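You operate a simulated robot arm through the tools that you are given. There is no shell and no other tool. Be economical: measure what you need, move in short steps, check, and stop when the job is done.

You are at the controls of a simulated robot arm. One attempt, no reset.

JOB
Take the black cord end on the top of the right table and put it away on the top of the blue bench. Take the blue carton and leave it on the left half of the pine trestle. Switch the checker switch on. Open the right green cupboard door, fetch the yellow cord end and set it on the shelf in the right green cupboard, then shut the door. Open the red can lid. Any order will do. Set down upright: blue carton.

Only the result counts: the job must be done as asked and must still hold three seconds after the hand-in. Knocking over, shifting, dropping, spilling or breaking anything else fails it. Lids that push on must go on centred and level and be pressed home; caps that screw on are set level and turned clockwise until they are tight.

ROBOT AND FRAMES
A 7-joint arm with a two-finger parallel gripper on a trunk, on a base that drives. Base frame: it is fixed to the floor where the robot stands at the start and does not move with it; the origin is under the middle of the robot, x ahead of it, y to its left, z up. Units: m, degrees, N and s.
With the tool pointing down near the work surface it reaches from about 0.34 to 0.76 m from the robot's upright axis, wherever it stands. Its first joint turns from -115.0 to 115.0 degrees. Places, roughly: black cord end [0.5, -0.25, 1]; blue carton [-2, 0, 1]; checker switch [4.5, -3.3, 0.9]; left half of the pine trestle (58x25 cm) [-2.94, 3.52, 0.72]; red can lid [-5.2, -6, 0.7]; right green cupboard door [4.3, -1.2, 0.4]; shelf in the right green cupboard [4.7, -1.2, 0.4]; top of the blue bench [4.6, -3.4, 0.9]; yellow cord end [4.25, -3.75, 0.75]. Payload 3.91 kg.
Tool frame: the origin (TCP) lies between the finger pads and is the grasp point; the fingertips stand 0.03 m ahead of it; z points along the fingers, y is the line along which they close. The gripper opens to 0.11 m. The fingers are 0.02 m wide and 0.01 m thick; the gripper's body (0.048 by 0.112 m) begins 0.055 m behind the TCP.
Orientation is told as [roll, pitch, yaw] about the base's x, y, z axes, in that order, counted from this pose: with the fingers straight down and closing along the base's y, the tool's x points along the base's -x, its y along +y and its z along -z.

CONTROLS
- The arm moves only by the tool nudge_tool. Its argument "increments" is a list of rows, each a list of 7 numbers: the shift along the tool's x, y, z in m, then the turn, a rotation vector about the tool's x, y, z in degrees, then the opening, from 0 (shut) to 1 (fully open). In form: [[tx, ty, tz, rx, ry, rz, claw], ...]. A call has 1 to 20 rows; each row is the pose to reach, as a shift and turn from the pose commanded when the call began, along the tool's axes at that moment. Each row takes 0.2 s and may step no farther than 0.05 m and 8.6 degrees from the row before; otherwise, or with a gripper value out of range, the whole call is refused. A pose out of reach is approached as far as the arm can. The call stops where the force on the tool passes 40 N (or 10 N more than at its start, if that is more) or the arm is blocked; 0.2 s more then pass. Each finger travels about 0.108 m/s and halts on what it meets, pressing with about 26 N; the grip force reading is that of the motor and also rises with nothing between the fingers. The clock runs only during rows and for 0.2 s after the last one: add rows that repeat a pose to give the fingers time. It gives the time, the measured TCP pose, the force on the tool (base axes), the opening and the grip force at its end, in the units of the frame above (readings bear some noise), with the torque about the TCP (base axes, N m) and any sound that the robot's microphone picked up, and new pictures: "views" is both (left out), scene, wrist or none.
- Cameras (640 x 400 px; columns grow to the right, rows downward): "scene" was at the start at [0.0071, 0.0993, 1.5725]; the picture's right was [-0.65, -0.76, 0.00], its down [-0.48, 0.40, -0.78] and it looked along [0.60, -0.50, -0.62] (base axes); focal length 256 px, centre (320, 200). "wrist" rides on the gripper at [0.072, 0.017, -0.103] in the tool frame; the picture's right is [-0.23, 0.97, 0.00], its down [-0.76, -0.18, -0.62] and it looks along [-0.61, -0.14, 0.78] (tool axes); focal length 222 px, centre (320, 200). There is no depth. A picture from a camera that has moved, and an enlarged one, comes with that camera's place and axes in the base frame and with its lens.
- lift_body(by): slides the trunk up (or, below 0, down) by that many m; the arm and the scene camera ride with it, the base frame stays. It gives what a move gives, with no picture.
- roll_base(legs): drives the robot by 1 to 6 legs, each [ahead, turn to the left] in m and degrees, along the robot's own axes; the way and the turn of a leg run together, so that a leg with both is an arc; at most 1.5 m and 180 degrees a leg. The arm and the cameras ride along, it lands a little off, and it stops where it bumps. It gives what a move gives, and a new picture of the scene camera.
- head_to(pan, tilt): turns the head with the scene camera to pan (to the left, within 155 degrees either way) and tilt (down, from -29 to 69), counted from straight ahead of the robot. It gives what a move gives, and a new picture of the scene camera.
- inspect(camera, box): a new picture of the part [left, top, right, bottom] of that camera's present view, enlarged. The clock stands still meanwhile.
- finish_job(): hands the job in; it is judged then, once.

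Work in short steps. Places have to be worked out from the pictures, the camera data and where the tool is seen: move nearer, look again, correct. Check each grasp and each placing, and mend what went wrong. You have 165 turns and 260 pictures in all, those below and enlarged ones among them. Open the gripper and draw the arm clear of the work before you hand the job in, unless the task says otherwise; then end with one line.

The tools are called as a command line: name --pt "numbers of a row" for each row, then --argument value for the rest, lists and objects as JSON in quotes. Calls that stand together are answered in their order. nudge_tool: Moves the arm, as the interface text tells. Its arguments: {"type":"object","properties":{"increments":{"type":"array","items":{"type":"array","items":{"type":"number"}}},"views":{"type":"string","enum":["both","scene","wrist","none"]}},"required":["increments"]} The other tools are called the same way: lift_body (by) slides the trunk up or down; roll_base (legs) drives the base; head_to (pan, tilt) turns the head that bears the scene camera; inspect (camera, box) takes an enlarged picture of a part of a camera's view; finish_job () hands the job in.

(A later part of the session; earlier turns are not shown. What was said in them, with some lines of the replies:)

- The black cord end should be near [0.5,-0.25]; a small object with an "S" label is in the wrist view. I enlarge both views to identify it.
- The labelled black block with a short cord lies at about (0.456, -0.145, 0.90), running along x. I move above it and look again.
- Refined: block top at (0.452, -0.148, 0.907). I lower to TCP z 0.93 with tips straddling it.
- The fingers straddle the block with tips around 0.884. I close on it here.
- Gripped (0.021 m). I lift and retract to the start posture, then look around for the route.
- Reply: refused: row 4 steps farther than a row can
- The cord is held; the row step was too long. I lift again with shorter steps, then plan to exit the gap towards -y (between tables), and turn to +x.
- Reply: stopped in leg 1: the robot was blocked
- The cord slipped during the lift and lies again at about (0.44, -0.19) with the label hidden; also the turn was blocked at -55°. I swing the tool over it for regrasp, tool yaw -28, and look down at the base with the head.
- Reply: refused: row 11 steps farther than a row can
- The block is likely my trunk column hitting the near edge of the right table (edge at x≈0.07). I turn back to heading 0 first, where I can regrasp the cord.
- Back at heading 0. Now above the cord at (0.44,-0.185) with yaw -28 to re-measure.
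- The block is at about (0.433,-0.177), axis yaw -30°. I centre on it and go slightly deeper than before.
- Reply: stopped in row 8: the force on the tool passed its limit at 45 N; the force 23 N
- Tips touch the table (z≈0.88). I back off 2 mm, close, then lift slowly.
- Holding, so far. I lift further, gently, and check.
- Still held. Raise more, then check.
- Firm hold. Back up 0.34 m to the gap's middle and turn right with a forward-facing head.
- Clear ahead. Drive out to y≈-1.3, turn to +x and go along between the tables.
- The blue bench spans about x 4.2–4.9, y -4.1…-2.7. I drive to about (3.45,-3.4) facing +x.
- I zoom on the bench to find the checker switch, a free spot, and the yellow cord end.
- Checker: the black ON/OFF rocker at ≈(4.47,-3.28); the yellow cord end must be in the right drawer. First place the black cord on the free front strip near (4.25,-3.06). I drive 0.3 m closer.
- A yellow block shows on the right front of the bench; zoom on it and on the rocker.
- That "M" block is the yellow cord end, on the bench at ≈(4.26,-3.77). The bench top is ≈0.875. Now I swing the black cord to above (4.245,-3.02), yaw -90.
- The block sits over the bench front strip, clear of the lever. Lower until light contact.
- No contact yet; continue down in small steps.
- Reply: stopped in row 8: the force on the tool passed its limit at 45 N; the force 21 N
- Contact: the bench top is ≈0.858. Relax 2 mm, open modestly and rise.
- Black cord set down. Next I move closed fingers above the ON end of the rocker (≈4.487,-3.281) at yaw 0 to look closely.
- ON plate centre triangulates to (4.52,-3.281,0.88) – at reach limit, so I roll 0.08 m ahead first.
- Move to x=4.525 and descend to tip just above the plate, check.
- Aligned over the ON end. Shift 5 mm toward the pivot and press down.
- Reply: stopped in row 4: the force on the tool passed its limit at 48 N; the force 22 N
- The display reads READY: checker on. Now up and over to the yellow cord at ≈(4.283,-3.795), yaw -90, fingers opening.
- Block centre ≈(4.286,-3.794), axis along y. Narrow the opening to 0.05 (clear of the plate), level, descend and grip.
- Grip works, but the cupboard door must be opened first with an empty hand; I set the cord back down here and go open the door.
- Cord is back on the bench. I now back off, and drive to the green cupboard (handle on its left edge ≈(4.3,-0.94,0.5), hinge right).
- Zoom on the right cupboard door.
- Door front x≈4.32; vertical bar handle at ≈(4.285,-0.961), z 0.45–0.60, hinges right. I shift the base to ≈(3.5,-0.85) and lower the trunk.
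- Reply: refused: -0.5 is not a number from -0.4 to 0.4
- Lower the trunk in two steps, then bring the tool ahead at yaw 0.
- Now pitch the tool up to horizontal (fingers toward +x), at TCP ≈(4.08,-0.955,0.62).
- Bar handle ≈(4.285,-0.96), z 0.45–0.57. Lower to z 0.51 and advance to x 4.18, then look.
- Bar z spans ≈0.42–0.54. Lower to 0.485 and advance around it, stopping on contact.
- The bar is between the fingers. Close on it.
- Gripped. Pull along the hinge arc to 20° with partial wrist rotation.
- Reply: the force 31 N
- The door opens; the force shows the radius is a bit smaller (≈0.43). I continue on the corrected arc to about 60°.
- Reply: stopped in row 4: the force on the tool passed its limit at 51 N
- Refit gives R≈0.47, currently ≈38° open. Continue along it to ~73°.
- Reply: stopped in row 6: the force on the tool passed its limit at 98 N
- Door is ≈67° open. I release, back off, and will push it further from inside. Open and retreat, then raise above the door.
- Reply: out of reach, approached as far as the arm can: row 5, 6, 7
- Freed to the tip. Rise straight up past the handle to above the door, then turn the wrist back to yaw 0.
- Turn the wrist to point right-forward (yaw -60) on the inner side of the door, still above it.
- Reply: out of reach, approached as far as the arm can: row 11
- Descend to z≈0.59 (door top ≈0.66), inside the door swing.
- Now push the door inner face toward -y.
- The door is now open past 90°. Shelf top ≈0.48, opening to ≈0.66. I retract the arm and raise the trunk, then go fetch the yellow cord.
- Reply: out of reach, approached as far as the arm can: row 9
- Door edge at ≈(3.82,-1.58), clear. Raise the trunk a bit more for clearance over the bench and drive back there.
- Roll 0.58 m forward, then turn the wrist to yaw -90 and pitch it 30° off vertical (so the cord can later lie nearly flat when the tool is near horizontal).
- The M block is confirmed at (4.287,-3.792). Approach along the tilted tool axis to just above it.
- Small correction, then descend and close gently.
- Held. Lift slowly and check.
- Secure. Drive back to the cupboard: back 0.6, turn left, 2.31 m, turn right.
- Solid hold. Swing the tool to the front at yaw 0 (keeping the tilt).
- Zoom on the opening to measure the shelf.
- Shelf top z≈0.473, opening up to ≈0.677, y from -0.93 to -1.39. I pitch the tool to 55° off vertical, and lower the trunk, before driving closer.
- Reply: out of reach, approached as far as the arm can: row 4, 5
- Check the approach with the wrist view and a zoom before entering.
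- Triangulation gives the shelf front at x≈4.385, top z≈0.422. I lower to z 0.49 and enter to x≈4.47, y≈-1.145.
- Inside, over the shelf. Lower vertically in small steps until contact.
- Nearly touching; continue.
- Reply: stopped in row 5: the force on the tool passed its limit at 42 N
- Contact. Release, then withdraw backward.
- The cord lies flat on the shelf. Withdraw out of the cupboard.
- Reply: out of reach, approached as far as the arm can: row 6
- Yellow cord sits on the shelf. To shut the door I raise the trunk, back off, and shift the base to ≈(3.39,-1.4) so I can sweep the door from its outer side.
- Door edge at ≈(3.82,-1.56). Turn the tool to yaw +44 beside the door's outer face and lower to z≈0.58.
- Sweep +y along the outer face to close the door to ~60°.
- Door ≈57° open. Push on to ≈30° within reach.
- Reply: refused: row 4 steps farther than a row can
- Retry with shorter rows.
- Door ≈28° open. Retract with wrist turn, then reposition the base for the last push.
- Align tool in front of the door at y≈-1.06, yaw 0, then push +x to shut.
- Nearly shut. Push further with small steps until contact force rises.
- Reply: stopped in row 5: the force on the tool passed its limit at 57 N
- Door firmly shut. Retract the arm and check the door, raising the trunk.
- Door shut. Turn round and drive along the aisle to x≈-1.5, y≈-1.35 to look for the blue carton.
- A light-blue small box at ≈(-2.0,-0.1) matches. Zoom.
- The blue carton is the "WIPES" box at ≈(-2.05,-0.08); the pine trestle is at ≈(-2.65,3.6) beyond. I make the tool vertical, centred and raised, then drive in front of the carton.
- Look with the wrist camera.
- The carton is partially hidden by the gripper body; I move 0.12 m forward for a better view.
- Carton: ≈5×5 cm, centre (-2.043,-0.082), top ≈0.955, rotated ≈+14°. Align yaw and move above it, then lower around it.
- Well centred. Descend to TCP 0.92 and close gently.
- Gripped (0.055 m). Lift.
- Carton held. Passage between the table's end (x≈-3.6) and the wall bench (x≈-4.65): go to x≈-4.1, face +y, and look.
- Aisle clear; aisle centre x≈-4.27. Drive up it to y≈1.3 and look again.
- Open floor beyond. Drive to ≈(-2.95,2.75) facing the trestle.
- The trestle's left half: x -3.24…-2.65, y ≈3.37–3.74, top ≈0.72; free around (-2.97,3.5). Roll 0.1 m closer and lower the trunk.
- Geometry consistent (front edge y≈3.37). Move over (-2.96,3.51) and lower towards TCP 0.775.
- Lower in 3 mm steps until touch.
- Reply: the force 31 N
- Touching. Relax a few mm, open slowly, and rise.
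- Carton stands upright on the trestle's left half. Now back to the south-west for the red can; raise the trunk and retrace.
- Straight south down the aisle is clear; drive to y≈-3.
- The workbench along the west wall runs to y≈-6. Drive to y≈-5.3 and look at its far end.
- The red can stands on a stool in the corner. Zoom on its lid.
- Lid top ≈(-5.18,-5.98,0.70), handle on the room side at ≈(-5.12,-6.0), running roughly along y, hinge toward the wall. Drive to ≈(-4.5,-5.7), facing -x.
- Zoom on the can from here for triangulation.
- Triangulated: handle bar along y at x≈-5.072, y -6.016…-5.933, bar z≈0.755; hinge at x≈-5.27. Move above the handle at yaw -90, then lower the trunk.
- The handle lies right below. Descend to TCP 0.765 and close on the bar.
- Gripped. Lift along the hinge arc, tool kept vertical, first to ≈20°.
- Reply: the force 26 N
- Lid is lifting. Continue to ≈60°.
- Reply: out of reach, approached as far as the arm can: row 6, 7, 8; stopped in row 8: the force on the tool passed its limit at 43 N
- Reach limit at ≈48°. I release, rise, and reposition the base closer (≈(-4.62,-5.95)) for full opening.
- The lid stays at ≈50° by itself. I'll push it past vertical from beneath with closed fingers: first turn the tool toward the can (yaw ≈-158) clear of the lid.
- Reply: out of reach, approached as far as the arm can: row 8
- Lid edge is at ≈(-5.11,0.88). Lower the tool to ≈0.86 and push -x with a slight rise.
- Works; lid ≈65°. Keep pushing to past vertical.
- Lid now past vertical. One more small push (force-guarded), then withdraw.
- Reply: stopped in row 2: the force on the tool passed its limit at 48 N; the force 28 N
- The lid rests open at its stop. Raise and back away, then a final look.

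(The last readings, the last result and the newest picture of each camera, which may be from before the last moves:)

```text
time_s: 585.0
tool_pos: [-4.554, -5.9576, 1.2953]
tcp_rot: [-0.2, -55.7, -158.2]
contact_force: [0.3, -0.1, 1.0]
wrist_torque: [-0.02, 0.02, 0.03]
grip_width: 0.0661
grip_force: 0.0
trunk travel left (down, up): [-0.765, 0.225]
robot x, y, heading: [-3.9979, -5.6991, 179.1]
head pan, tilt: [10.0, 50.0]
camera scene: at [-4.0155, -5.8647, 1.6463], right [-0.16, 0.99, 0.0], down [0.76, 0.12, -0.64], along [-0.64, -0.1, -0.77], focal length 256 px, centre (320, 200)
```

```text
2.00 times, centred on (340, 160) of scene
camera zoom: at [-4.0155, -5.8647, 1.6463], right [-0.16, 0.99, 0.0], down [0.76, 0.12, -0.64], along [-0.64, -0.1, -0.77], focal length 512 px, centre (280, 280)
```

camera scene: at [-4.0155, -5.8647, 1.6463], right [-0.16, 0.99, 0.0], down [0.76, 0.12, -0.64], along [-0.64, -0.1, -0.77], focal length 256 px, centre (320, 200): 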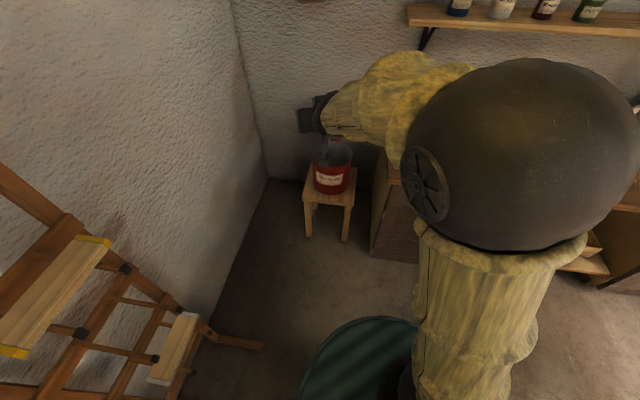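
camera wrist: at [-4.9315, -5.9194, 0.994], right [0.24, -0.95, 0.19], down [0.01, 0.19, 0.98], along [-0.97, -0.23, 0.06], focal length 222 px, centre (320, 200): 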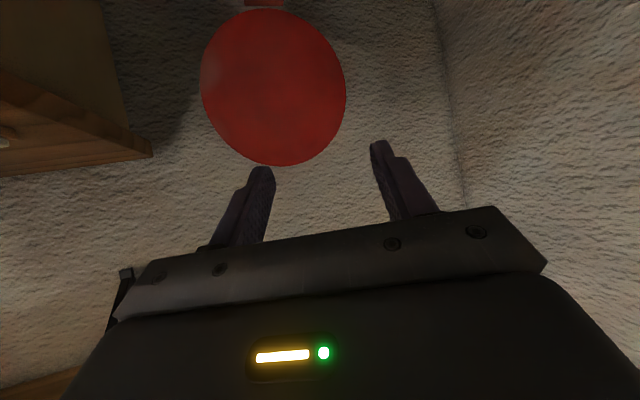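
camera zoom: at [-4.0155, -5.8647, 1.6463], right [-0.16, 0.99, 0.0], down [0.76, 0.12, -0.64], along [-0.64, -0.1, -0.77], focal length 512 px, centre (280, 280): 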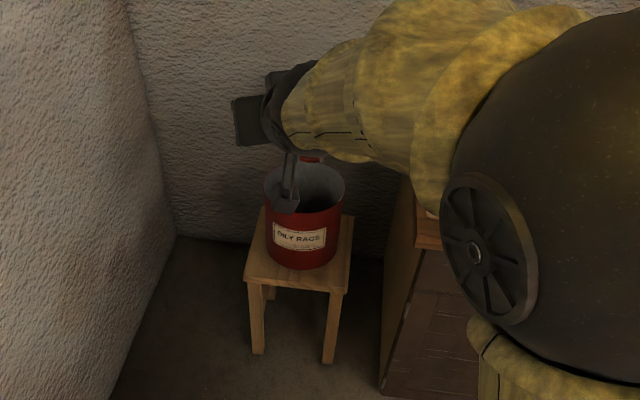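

The can stands; the lid is hidden by the gripper. A quick wrist look to confirm it stayed open.

inspect --camera "wrist" --box '[160, 0, 480, 200]'

```text
2.00 times, centred on (320, 100) of wrist
camera zoom: at [-4.4313, -5.9273, 1.2942], right [0.24, -0.95, 0.19], down [0.02, 0.19, 0.98], along [-0.97, -0.23, 0.06], focal length 444 px, centre (320, 400)
```

zoom: 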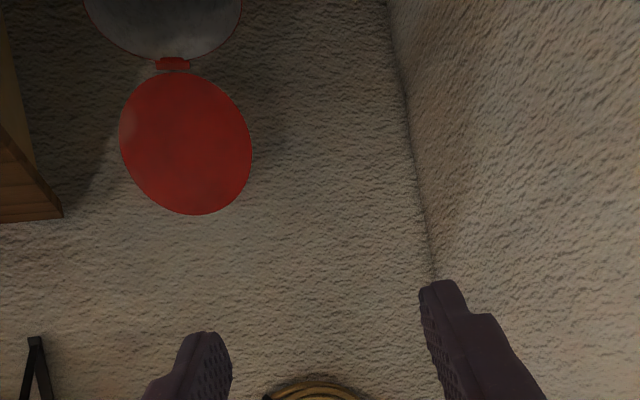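

The lid stays open, the gripper is open and clear, and all the tasks are done. I hand the job in.

finish_job

```text
The job is handed in.
```

I finished all five tasks and handed the job in: the black cord end is on the blue bench, the blue carton stands upright on the left half of the pine trestle, the checker is on and its display reads READY, the yellow cord end is on the green cupboard's shelf with the door shut, and the red can lid is open.
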